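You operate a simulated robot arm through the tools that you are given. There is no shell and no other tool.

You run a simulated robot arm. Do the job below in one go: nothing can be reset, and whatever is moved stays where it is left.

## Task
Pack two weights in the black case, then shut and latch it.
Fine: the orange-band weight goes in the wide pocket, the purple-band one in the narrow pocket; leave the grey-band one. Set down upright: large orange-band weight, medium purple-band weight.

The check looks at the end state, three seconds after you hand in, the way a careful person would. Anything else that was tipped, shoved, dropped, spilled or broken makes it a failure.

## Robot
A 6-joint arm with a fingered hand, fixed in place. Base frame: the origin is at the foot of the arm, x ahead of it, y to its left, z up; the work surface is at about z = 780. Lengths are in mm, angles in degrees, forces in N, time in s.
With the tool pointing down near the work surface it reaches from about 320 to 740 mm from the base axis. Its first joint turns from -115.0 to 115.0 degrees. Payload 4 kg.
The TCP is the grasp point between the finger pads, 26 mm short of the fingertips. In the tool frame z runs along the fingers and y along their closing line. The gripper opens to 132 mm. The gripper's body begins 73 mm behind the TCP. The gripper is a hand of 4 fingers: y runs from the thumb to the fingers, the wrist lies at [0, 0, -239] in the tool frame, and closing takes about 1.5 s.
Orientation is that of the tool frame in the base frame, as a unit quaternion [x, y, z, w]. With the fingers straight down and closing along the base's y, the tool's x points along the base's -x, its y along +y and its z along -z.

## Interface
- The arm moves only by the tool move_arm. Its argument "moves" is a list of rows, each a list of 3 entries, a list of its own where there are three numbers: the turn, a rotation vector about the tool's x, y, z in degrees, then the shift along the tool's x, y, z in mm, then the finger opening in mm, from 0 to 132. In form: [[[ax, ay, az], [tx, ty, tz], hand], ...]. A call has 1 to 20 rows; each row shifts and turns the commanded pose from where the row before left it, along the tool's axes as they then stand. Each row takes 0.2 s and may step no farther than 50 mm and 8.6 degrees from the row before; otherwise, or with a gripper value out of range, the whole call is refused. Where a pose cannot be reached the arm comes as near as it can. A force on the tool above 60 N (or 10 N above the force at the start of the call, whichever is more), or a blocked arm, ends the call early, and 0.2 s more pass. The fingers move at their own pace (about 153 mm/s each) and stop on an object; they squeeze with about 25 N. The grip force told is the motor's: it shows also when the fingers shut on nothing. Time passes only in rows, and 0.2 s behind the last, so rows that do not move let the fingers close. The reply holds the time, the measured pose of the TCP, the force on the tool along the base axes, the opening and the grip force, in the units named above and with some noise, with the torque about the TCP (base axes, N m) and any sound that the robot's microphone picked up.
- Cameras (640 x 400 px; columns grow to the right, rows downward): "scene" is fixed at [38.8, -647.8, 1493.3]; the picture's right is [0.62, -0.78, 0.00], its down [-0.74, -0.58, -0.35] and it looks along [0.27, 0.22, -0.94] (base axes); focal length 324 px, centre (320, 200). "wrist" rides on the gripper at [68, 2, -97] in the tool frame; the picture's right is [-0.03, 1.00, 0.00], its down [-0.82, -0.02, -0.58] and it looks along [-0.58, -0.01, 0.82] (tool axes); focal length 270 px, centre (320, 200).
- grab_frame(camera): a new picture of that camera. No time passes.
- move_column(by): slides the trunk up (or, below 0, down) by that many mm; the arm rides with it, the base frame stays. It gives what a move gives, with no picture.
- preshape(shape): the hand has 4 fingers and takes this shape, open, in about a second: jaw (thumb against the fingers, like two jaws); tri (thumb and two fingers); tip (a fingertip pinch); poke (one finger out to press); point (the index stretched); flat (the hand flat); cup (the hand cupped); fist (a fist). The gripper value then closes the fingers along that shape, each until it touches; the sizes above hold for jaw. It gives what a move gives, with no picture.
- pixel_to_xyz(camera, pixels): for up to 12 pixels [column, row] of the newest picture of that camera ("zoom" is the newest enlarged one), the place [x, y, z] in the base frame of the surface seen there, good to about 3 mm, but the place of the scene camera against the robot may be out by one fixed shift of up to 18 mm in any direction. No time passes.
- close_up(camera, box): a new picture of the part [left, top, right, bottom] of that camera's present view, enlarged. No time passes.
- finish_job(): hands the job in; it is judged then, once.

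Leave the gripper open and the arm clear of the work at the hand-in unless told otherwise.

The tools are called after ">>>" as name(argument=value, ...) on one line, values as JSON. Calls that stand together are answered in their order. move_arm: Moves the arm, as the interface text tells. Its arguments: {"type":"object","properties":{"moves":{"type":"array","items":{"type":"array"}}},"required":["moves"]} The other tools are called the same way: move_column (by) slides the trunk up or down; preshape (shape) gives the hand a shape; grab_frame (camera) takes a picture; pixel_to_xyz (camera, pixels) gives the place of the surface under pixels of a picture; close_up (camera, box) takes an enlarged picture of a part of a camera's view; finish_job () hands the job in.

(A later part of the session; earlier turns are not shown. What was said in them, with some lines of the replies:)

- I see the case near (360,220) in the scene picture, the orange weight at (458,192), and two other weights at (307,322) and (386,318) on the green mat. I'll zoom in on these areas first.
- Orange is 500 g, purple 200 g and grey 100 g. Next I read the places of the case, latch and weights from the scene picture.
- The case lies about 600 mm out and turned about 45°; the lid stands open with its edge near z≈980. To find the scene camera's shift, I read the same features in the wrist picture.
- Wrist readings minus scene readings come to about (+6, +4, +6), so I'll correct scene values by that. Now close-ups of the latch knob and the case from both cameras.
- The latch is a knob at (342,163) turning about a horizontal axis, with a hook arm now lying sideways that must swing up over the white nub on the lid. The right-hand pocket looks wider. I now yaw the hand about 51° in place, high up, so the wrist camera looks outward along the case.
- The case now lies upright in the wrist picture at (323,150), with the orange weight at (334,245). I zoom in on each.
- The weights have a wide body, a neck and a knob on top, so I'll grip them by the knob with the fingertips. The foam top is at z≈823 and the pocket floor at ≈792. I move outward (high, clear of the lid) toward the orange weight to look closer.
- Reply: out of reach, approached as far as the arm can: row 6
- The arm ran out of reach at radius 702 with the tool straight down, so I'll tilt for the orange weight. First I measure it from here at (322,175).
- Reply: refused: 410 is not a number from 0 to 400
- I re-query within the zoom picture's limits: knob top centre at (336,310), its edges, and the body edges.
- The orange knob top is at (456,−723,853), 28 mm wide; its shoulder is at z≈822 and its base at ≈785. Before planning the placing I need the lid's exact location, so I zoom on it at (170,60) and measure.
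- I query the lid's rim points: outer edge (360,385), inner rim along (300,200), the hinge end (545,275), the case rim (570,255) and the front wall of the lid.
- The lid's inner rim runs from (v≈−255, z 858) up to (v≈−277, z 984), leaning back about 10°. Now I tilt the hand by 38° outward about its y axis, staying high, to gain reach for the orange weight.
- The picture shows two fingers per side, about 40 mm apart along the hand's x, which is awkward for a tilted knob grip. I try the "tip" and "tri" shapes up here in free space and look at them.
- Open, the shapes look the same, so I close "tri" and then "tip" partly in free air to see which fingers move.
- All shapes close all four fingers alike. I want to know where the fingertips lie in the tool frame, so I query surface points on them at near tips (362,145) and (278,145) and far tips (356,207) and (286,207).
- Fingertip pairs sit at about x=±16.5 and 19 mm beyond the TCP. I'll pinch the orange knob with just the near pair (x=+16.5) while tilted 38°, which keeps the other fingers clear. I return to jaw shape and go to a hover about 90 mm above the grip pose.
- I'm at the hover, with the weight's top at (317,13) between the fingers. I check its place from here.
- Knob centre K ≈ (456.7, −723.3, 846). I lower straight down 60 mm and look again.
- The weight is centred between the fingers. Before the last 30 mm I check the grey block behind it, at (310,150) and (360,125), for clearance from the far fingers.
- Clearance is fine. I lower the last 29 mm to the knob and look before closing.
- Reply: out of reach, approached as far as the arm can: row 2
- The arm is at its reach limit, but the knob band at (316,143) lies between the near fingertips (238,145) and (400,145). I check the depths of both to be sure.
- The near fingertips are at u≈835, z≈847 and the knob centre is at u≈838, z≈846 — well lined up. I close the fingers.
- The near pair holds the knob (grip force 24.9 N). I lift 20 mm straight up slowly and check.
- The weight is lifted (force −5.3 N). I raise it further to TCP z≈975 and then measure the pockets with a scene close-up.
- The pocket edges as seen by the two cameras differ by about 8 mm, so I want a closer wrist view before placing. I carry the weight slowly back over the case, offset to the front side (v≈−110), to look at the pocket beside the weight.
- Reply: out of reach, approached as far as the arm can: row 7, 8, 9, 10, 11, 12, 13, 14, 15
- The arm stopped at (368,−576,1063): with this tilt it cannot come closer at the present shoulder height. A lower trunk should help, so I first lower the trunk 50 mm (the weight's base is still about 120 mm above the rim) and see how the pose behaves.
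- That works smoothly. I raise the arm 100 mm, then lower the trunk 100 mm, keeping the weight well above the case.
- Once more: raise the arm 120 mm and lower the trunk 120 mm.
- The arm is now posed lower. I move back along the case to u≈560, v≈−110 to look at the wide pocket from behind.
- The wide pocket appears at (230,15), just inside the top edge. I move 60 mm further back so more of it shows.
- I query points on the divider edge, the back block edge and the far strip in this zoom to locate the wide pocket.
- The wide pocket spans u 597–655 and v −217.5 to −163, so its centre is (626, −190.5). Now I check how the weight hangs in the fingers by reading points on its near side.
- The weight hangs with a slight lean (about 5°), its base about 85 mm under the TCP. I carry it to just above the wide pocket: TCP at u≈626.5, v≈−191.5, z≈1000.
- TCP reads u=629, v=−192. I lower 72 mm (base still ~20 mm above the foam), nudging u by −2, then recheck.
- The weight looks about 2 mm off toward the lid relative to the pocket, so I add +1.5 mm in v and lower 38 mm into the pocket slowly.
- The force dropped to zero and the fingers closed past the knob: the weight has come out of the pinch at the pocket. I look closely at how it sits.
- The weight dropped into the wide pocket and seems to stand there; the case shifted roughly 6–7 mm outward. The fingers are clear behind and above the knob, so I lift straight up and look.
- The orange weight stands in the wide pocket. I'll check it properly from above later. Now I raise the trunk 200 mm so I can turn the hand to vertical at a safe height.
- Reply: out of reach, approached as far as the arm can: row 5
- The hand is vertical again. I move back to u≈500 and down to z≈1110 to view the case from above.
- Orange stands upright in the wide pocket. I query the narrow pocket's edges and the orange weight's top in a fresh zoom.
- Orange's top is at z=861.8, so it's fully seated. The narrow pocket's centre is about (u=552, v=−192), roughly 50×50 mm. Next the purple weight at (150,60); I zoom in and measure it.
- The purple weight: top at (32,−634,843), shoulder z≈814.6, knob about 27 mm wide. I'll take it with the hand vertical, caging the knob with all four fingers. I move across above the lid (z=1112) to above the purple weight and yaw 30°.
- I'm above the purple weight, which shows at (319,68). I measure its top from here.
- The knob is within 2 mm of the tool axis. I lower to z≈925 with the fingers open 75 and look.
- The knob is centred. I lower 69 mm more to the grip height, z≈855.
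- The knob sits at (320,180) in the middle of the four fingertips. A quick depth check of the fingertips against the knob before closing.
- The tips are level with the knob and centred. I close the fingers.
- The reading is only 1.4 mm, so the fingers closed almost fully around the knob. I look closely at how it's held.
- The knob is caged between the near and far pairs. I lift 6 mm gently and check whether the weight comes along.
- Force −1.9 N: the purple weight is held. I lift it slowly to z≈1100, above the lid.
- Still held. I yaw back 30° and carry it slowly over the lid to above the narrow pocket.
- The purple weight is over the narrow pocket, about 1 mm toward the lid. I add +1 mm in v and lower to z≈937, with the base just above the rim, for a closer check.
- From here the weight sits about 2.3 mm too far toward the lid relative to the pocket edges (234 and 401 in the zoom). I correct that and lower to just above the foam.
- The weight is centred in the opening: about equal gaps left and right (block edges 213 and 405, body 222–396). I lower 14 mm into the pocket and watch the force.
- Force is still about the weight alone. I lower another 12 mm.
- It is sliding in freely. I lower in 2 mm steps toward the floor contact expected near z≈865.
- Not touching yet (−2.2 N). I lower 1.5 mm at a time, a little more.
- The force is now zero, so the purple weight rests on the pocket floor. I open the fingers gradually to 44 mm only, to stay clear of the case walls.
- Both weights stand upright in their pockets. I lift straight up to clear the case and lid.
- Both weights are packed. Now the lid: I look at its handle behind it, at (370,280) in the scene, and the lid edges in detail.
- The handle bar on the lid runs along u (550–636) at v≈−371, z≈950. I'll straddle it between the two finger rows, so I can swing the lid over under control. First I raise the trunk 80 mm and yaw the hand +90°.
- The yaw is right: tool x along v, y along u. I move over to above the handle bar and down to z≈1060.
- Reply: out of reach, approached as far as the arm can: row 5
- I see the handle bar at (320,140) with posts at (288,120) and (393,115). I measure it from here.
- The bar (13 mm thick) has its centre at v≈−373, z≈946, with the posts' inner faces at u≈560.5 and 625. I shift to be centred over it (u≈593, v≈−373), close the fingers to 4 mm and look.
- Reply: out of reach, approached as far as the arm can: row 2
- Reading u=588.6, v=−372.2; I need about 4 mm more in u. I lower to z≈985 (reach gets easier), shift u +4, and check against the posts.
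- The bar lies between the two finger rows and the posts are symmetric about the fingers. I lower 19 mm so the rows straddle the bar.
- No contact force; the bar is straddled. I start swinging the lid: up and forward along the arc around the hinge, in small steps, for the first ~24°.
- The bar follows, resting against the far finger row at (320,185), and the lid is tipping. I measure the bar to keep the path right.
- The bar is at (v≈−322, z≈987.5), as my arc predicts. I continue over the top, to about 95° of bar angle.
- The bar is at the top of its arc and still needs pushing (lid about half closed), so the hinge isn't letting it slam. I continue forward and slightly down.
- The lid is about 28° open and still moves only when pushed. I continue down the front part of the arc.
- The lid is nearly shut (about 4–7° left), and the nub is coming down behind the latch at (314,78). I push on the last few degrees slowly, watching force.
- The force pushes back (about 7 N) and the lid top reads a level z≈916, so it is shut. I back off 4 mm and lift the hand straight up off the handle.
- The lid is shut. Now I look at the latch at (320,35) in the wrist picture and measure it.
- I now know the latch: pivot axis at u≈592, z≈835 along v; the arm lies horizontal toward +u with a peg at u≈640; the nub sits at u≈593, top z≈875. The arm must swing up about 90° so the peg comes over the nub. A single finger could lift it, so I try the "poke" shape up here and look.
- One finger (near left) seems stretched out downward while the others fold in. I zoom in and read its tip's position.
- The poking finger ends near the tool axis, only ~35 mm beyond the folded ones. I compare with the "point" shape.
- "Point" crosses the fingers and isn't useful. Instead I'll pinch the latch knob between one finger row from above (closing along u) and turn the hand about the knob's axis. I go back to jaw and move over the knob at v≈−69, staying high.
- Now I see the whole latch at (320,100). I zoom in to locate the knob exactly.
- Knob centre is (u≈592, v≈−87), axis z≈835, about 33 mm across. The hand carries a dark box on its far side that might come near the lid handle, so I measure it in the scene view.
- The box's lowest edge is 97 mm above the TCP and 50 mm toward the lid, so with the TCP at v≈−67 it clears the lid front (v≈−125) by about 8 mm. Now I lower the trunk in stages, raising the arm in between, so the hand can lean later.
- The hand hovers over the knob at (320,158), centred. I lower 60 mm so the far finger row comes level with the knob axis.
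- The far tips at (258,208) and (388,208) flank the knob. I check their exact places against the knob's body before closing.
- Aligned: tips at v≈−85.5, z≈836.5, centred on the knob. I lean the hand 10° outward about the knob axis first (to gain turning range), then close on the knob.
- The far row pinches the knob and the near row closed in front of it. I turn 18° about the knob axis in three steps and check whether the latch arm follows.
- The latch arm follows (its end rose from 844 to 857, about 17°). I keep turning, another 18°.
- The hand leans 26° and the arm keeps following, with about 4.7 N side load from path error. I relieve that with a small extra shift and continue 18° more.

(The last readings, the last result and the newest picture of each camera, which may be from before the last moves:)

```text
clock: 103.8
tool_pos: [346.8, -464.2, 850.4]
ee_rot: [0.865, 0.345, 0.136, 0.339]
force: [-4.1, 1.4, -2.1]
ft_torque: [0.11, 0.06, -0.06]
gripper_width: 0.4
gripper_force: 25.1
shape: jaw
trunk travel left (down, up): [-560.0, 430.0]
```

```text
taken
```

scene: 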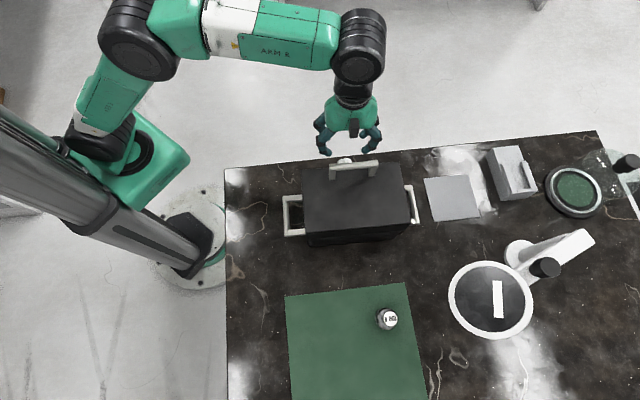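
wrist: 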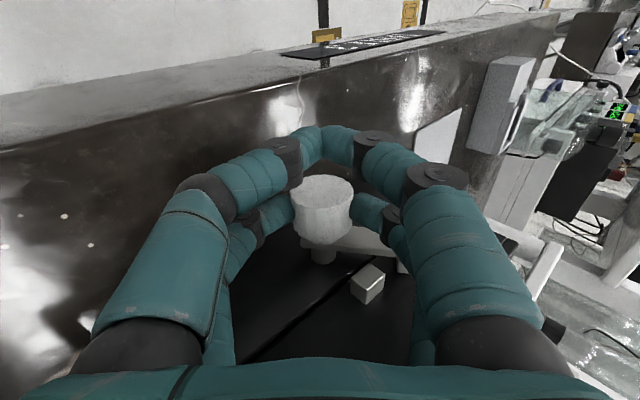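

The hand leans 43° and the latch arm has turned about 53°, so this is near the reach limit. I open the fingers gently and see whether the arm stays up.

>>> move_arm(moves=[[[0, 0, 0], [0, 0, 0], 10], [[0, 0, 0], [0, 0, 0], 20], [[0, 0, 0], [0, 0, 0], 30], [[0, 0, 0], [0, 0, 0], 40], [[0, 0, 0], [0, 0, 0], 50], [[0, 0, 0], [0, 0, 0], 56], [[0, 0, 0], [0, 0, 0], 56]])

>>> grab_frame(camera="wrist")

>>> pixel_to_xyz(camera="wrist", pixels=[[360, 240], [385, 250], [400, 262], [370, 275], [350, 238], [320, 200], [322, 230]])

```text
clock: 105.4
tool_pos: [348.1, -465.0, 851.0]
ee_rot: [0.865, 0.344, 0.136, 0.339]
force: [0.1, -0.2, 0.1]
ft_torque: [-0.01, 0.03, 0.01]
gripper_width: 55.5
gripper_force: 0.0
shape: jaw
trunk travel left (down, up): [-560.0, 430.0]
```

```text
taken
```

wrist: 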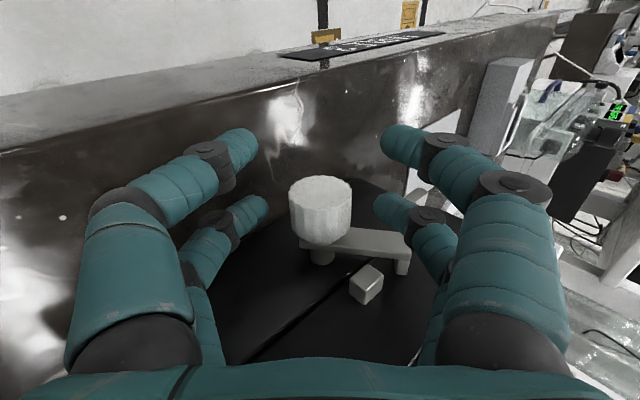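

```text
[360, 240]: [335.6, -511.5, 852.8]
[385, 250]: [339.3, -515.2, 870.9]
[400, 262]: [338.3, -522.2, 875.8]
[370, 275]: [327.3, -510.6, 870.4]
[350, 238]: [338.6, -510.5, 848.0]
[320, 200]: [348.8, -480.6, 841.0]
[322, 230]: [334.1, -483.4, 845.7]
```

The latch arm stays up at about 55°. I swing the open hand back around the knob axis to the outward lean for a second grip.

>>> move_arm(moves=[[[6, 0, 0], [0, 2.1, 0], 56], [[6, 0, 0], [0, 2.1, 0], 56], [[6, 0, 0], [0, 2.1, 0], 56], [[6, 0, 0], [0, 2.1, 0], 56], [[6, 0, 0], [0, 2.1, 0], 56], [[6, 0, 0], [0, 2.0, 0], 56], [[6, 0, 0], [0, 2.0, 0], 56], [[6, 0, 0], [0, 2.0, 0], 56], [[0, 0, 0], [0, 0, 0], 56]])

>>> grab_frame(camera="wrist")

>>> pixel_to_xyz(camera="wrist", pixels=[[320, 200], [320, 215], [262, 207], [380, 207], [345, 250], [360, 265], [370, 280], [322, 290]])

```text
clock: 107.4
tool_pos: [357.6, -474.9, 856.0]
ee_rot: [0.929, 0.369, -0.013, -0.032]
force: [-0.3, -0.5, 0.2]
ft_torque: [-0.03, 0.03, 0.01]
gripper_width: 55.5
gripper_force: 0.1
shape: jaw
trunk travel left (down, up): [-560.0, 430.0]
```

```text
taken
```

wrist: 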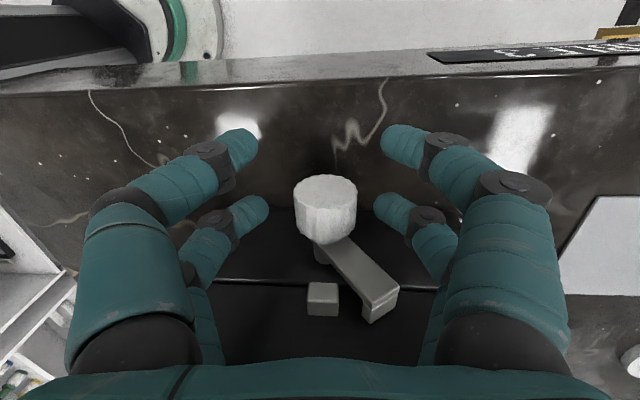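

```text
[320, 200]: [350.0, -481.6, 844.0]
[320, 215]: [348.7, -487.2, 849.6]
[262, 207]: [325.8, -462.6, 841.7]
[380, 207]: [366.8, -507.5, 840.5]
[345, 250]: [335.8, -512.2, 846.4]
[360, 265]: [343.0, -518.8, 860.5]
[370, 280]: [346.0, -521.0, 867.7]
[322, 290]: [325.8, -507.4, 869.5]
```

The hand is back at a slight outward lean, and the latch arm stands at about 50°. The knob appears 1.5 mm off the finger centre, so I shift and close on it again.

>>> move_arm(moves=[[[0, 0, 0], [0, 1.5, 0], 50], [[0, 0, 0], [0, 0, 0], 42], [[0, 0, 0], [0, 0, 0], 36], [[0, 0, 0], [0, 0, 0], 30], [[0, 0, 0], [0, 0, 0], 20], [[0, 0, 0], [0, 0, 0], 0], [[0, 0, 0], [0, 0, 0], 0], [[0, 0, 0], [0, 0, 0], 0]])

>>> move_arm(moves=[[[-6, 0, 0], [0, -2.1, 0], 0], [[-6, 0, 0], [0, -2.1, 0], 0], [[-6, 0, 0], [0, -2.1, 0], 0], [[-6, 0, 0], [0, -2.1, 0], 0], [[0, 0, 0], [0, 0, 0], 0]])

>>> grab_frame(camera="wrist")

>>> pixel_to_xyz(camera="wrist", pixels=[[340, 250], [355, 265], [365, 275], [375, 290], [385, 300], [350, 290], [345, 300]])

```text
clock: 109.2
tool_pos: [357.7, -477.7, 856.5]
ee_rot: [0.929, 0.369, -0.012, -0.032]
force: [-0.5, -0.1, 0.3]
ft_torque: [0.0, 0.0, 0.0]
gripper_width: 0.6
gripper_force: 25.1
shape: jaw
trunk travel left (down, up): [-560.0, 430.0]
```

```text
clock: 110.4
tool_pos: [351.3, -471.2, 856.3]
ee_rot: [0.915, 0.363, 0.064, 0.162]
force: [-3.0, 1.7, -4.4]
ft_torque: [0.15, 0.05, -0.07]
gripper_width: 0.8
gripper_force: 25.1
shape: jaw
trunk travel left (down, up): [-560.0, 430.0]
```

```text
taken
```

wrist: 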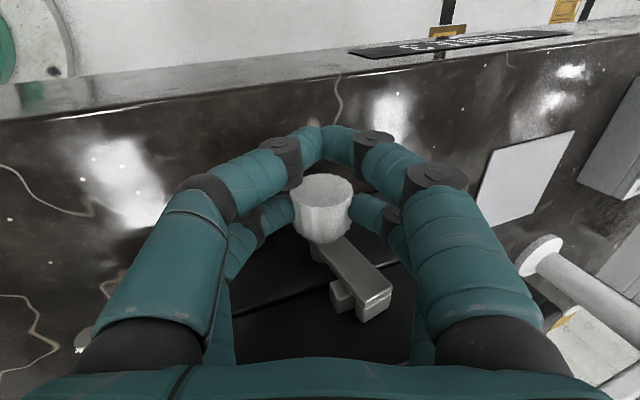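

```text
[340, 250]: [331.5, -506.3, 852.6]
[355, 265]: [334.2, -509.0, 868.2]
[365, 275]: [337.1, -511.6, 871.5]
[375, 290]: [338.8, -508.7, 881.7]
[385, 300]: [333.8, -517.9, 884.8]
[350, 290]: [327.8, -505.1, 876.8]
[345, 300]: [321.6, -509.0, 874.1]
```

The arm is now at about 73° and its peg is clearing the top of the nub at (343,297). I turn the remaining ~16° with a small relief shift.

>>> move_arm(moves=[[[0, 0, 0], [0, -1.0, 0], 0], [[-5, 0, 0], [0, -1.8, 0], 0], [[-5, 0, 0], [0, -1.8, 0], 0], [[-5, 0, 0], [0, -1.8, 0], 0], [[0, 0, 0], [0, 0, 0], 0]])

>>> grab_frame(camera="wrist")

>>> close_up(camera="wrist", box=[260, 200, 420, 340])

>>> pixel_to_xyz(camera="wrist", pixels=[[340, 250], [355, 265], [365, 275], [375, 290], [385, 300], [350, 290], [365, 305]])

```text
clock: 111.6
tool_pos: [348.0, -467.0, 854.5]
ee_rot: [0.886, 0.352, 0.111, 0.28]
force: [-2.0, 0.8, -3.0]
ft_torque: [0.26, 0.14, -0.05]
gripper_width: 0.4
gripper_force: 25.6
shape: jaw
trunk travel left (down, up): [-560.0, 430.0]
```

```text
taken
```

wrist: 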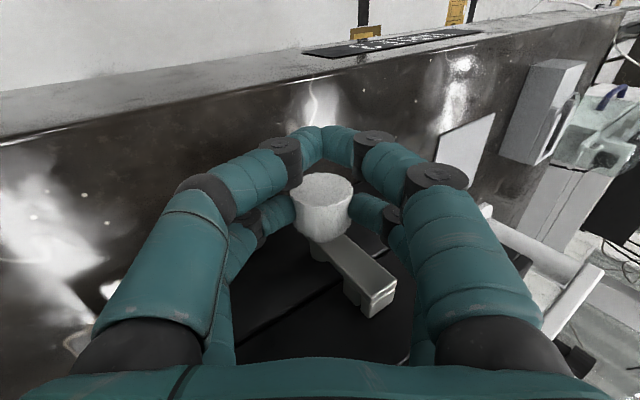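

```text
2.86 times, centred on (340, 270) of wrist
```

zoom: 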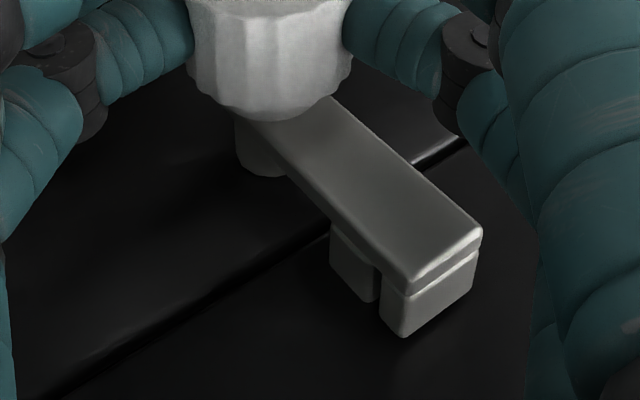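

```text
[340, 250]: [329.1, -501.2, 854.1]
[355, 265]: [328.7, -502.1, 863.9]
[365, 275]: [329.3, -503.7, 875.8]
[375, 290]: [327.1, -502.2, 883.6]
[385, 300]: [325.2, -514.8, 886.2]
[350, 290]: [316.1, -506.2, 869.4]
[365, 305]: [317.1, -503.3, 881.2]
```

The arm now stands vertical (its face reads u≈590–592 from z 854 to 884), with the peg above the nub. I open the fingers gently and check that it stays.

>>> move_arm(moves=[[[0, 0, 0], [0, 0, 0], 10], [[0, 0, 0], [0, 0, 0], 20], [[0, 0, 0], [0, 0, 0], 30], [[0, 0, 0], [0, 0, 0], 40], [[0, 0, 0], [0, 0, 0], 50], [[0, 0, 0], [0, 0, 0], 58], [[0, 0, 0], [0, 0, 0], 58]])

>>> grab_frame(camera="wrist")

>>> close_up(camera="wrist", box=[260, 200, 420, 340])

```text
clock: 113.2
tool_pos: [348.6, -466.7, 854.0]
ee_rot: [0.886, 0.352, 0.111, 0.28]
force: [-0.2, 0.4, 1.0]
ft_torque: [-0.03, -0.01, -0.03]
gripper_width: 57.0
gripper_force: 0.2
shape: jaw
trunk travel left (down, up): [-560.0, 430.0]
```

```text
taken
```

wrist: 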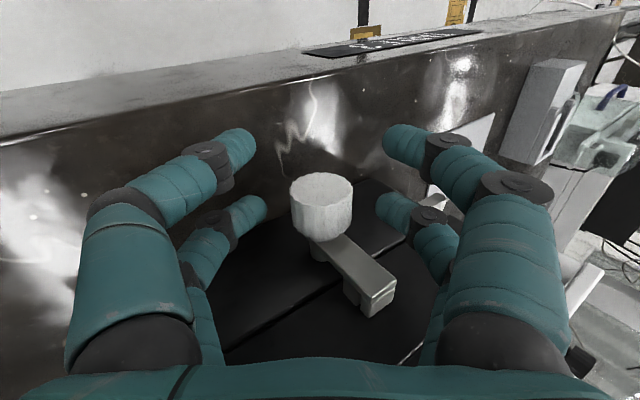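

```text
2.86 times, centred on (340, 270) of wrist
```

zoom: 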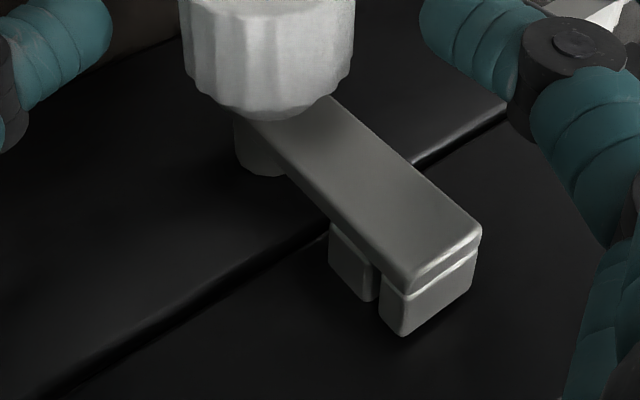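

It stays put. I retreat along the fingers' own direction, up and away from the knob, then turn the hand vertical again.

>>> move_arm(moves=[[[0, 0, 0], [0, 0, -15], 58], [[0, 0, 0], [0, 0, -25], 58], [[0, 0, 0], [0, 0, -35], 58], [[0, 0, 0], [0, 0, -40], 58], [[7, 0, 0], [0, 0, 0], 58], [[7, 0, 0], [0, 0, 0], 58], [[7, 0, 0], [0, 0, 0], 58], [[7, 0, 0], [0, 0, 0], 58], [[7, 0, 0], [0, 0, 0], 58], [[0, 0, 0], [0, 0, 0], 58]])

>>> grab_frame(camera="wrist")

>>> grab_frame(camera="scene")

```text
clock: 115.4
tool_pos: [304.2, -418.8, 947.3]
ee_rot: [0.93, 0.368, 0.0, 0.0]
force: [0.0, 0.6, 0.3]
ft_torque: [-0.03, 0.02, -0.03]
gripper_width: 57.4
gripper_force: 0.1
shape: jaw
trunk travel left (down, up): [-560.0, 430.0]
```

```text
taken
```

wrist: 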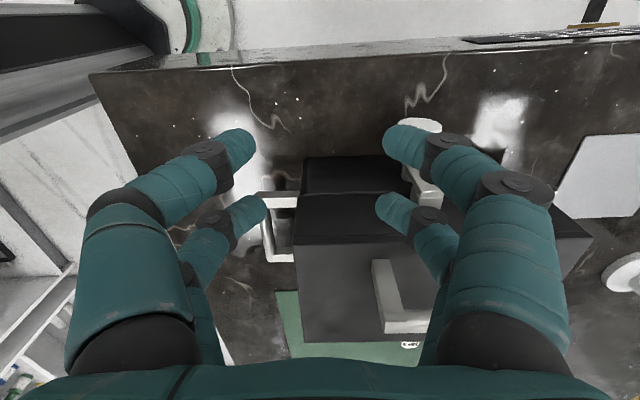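

```text
taken
```

scene: 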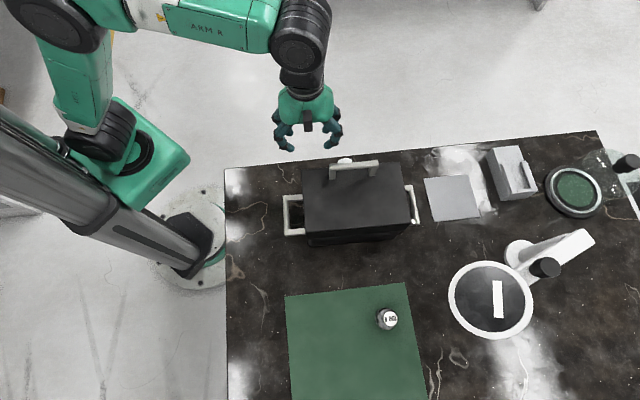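

Now I raise the trunk 200 mm and move sideways to look at the latch from the front and above.

>>> move_column(by=200)

>>> move_arm(moves=[[[0, 0, 0], [8, 20, 25], 58], [[0, 0, 0], [8, 20, 25], 58], [[0, 0, 0], [8, 20, 25], 58], [[0, 0, 0], [8, 18, 20], 58], [[0, 0, 0], [0, 0, 0], 58]])

>>> grab_frame(camera="wrist")

>>> close_up(camera="wrist", box=[270, 80, 382, 180])

```text
clock: 117.6
tool_pos: [304.2, -419.7, 1146.2]
ee_rot: [0.929, 0.369, 0.001, 0.001]
force: [0.5, 0.5, -0.2]
ft_torque: [-0.01, 0.03, 0.02]
gripper_width: 57.3
gripper_force: 0.1
shape: jaw
trunk travel left (down, up): [-760.0, 230.0]
```

```text
clock: 118.8
tool_pos: [381.1, -452.8, 1051.9]
ee_rot: [0.93, 0.369, 0.0, 0.001]
force: [0.0, 0.3, 0.4]
ft_torque: [0.01, 0.0, 0.06]
gripper_width: 57.7
gripper_force: 0.1
shape: jaw
trunk travel left (down, up): [-760.0, 230.0]
```

```text
taken
```

wrist: 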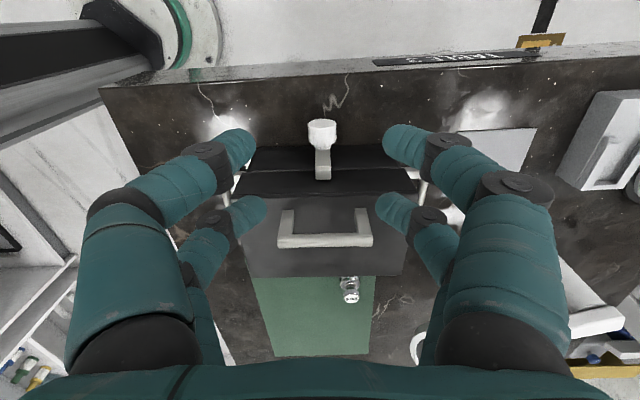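

```text
4.00 times, centred on (326, 130) of wrist
```

zoom: 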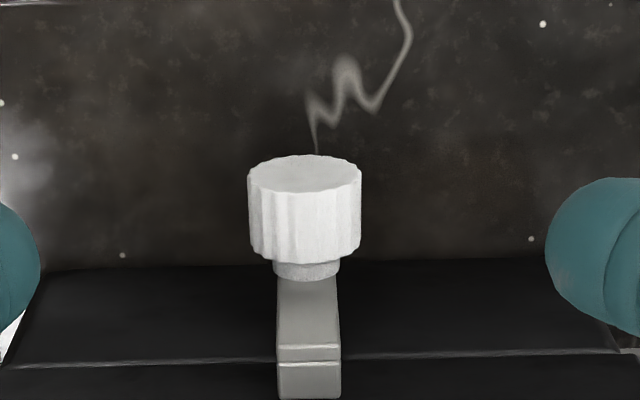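

The latch arm stands straight up over the nub, and the lid is shut. I retreat up and back off the work with the gripper open.

>>> move_arm(moves=[[[0, 0, 0], [5, -10, -35], 80], [[0, 0, 0], [5, -25, -30], 100], [[0, 0, 0], [5, -35, -25], 132], [[0, 0, 0], [5, -40, -10], 132], [[0, 0, 0], [5, -40, 0], 132], [[0, 0, 0], [0, 0, 0], 132]])

>>> grab_frame(camera="scene")

>>> close_up(camera="scene", box=[270, 130, 430, 250])

>>> grab_frame(camera="wrist")

```text
clock: 120.2
tool_pos: [295.7, -328.2, 1152.9]
ee_rot: [0.929, 0.369, 0.0, 0.001]
force: [0.4, 0.0, 0.4]
ft_torque: [-0.02, 0.01, -0.01]
gripper_width: 131.9
gripper_force: 0.0
shape: jaw
trunk travel left (down, up): [-760.0, 230.0]
```

```text
taken
```

scene: 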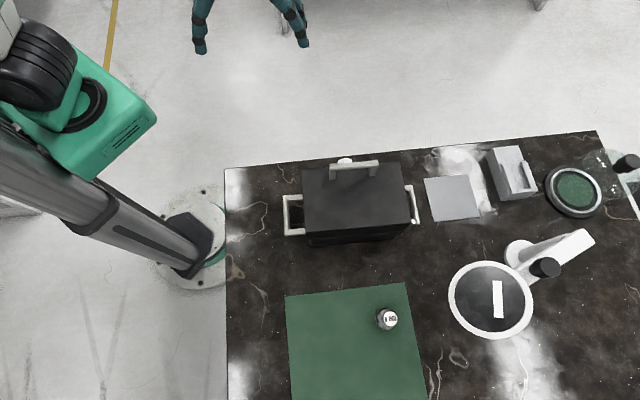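

```text
3.33 times, centred on (350, 190) of scene
```

zoom: 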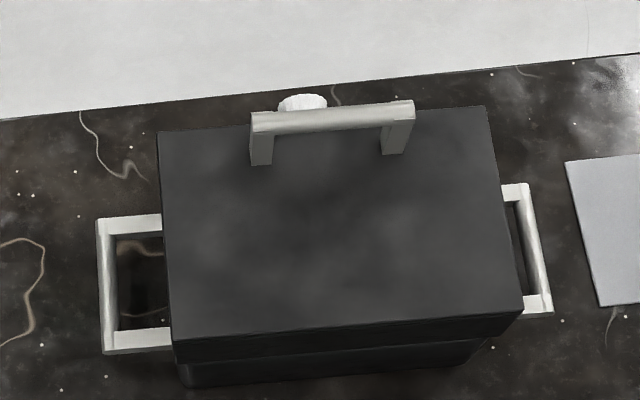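

```text
taken
```

wrist: 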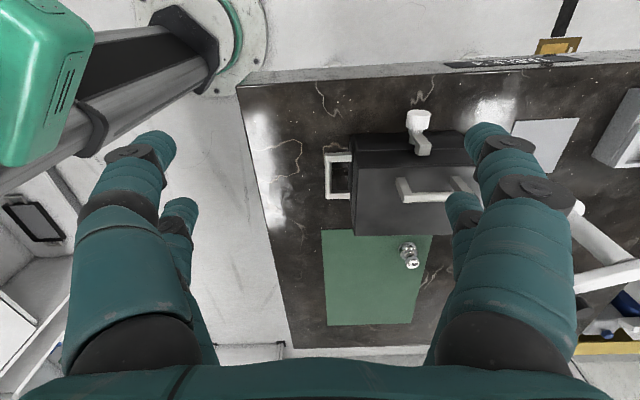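

The case is shut and latched with the arm upright over the nub. Both weights are inside, the grey-band weight stands untouched on the mat at (387,319), and the hand is open and clear. I hand in the job.

>>> finish_job()

```text
The job is handed in.
```

I packed both weights in the black case, shut the lid and latched it, and handed in the job. I don't have the check's verdict.

- **Orange-band weight (500 g):** it stands upright in the wide pocket. It didn't go in cleanly. It slipped out of the fingers about 15 mm above the pocket floor and dropped in, nudging the case roughly 7–10 mm along the table. Its top then read z = 861.8, which is about the seated height.
- **Purple-band weight (200 g):** it went into the narrow pocket under control and was released only once it rested on the floor.
- **Lid:** I swung it over by its handle in small steps. It reads level at about z = 916.
- **Latch:** I turned the knob in two grips until the hook arm stood straight up with its peg over the nub. It stayed there after I let go. I heard no click.
- **Everything else:** the grey-band weight is untouched on the mat, and the case is the only other thing I saw move. The gripper is open and clear of the work.
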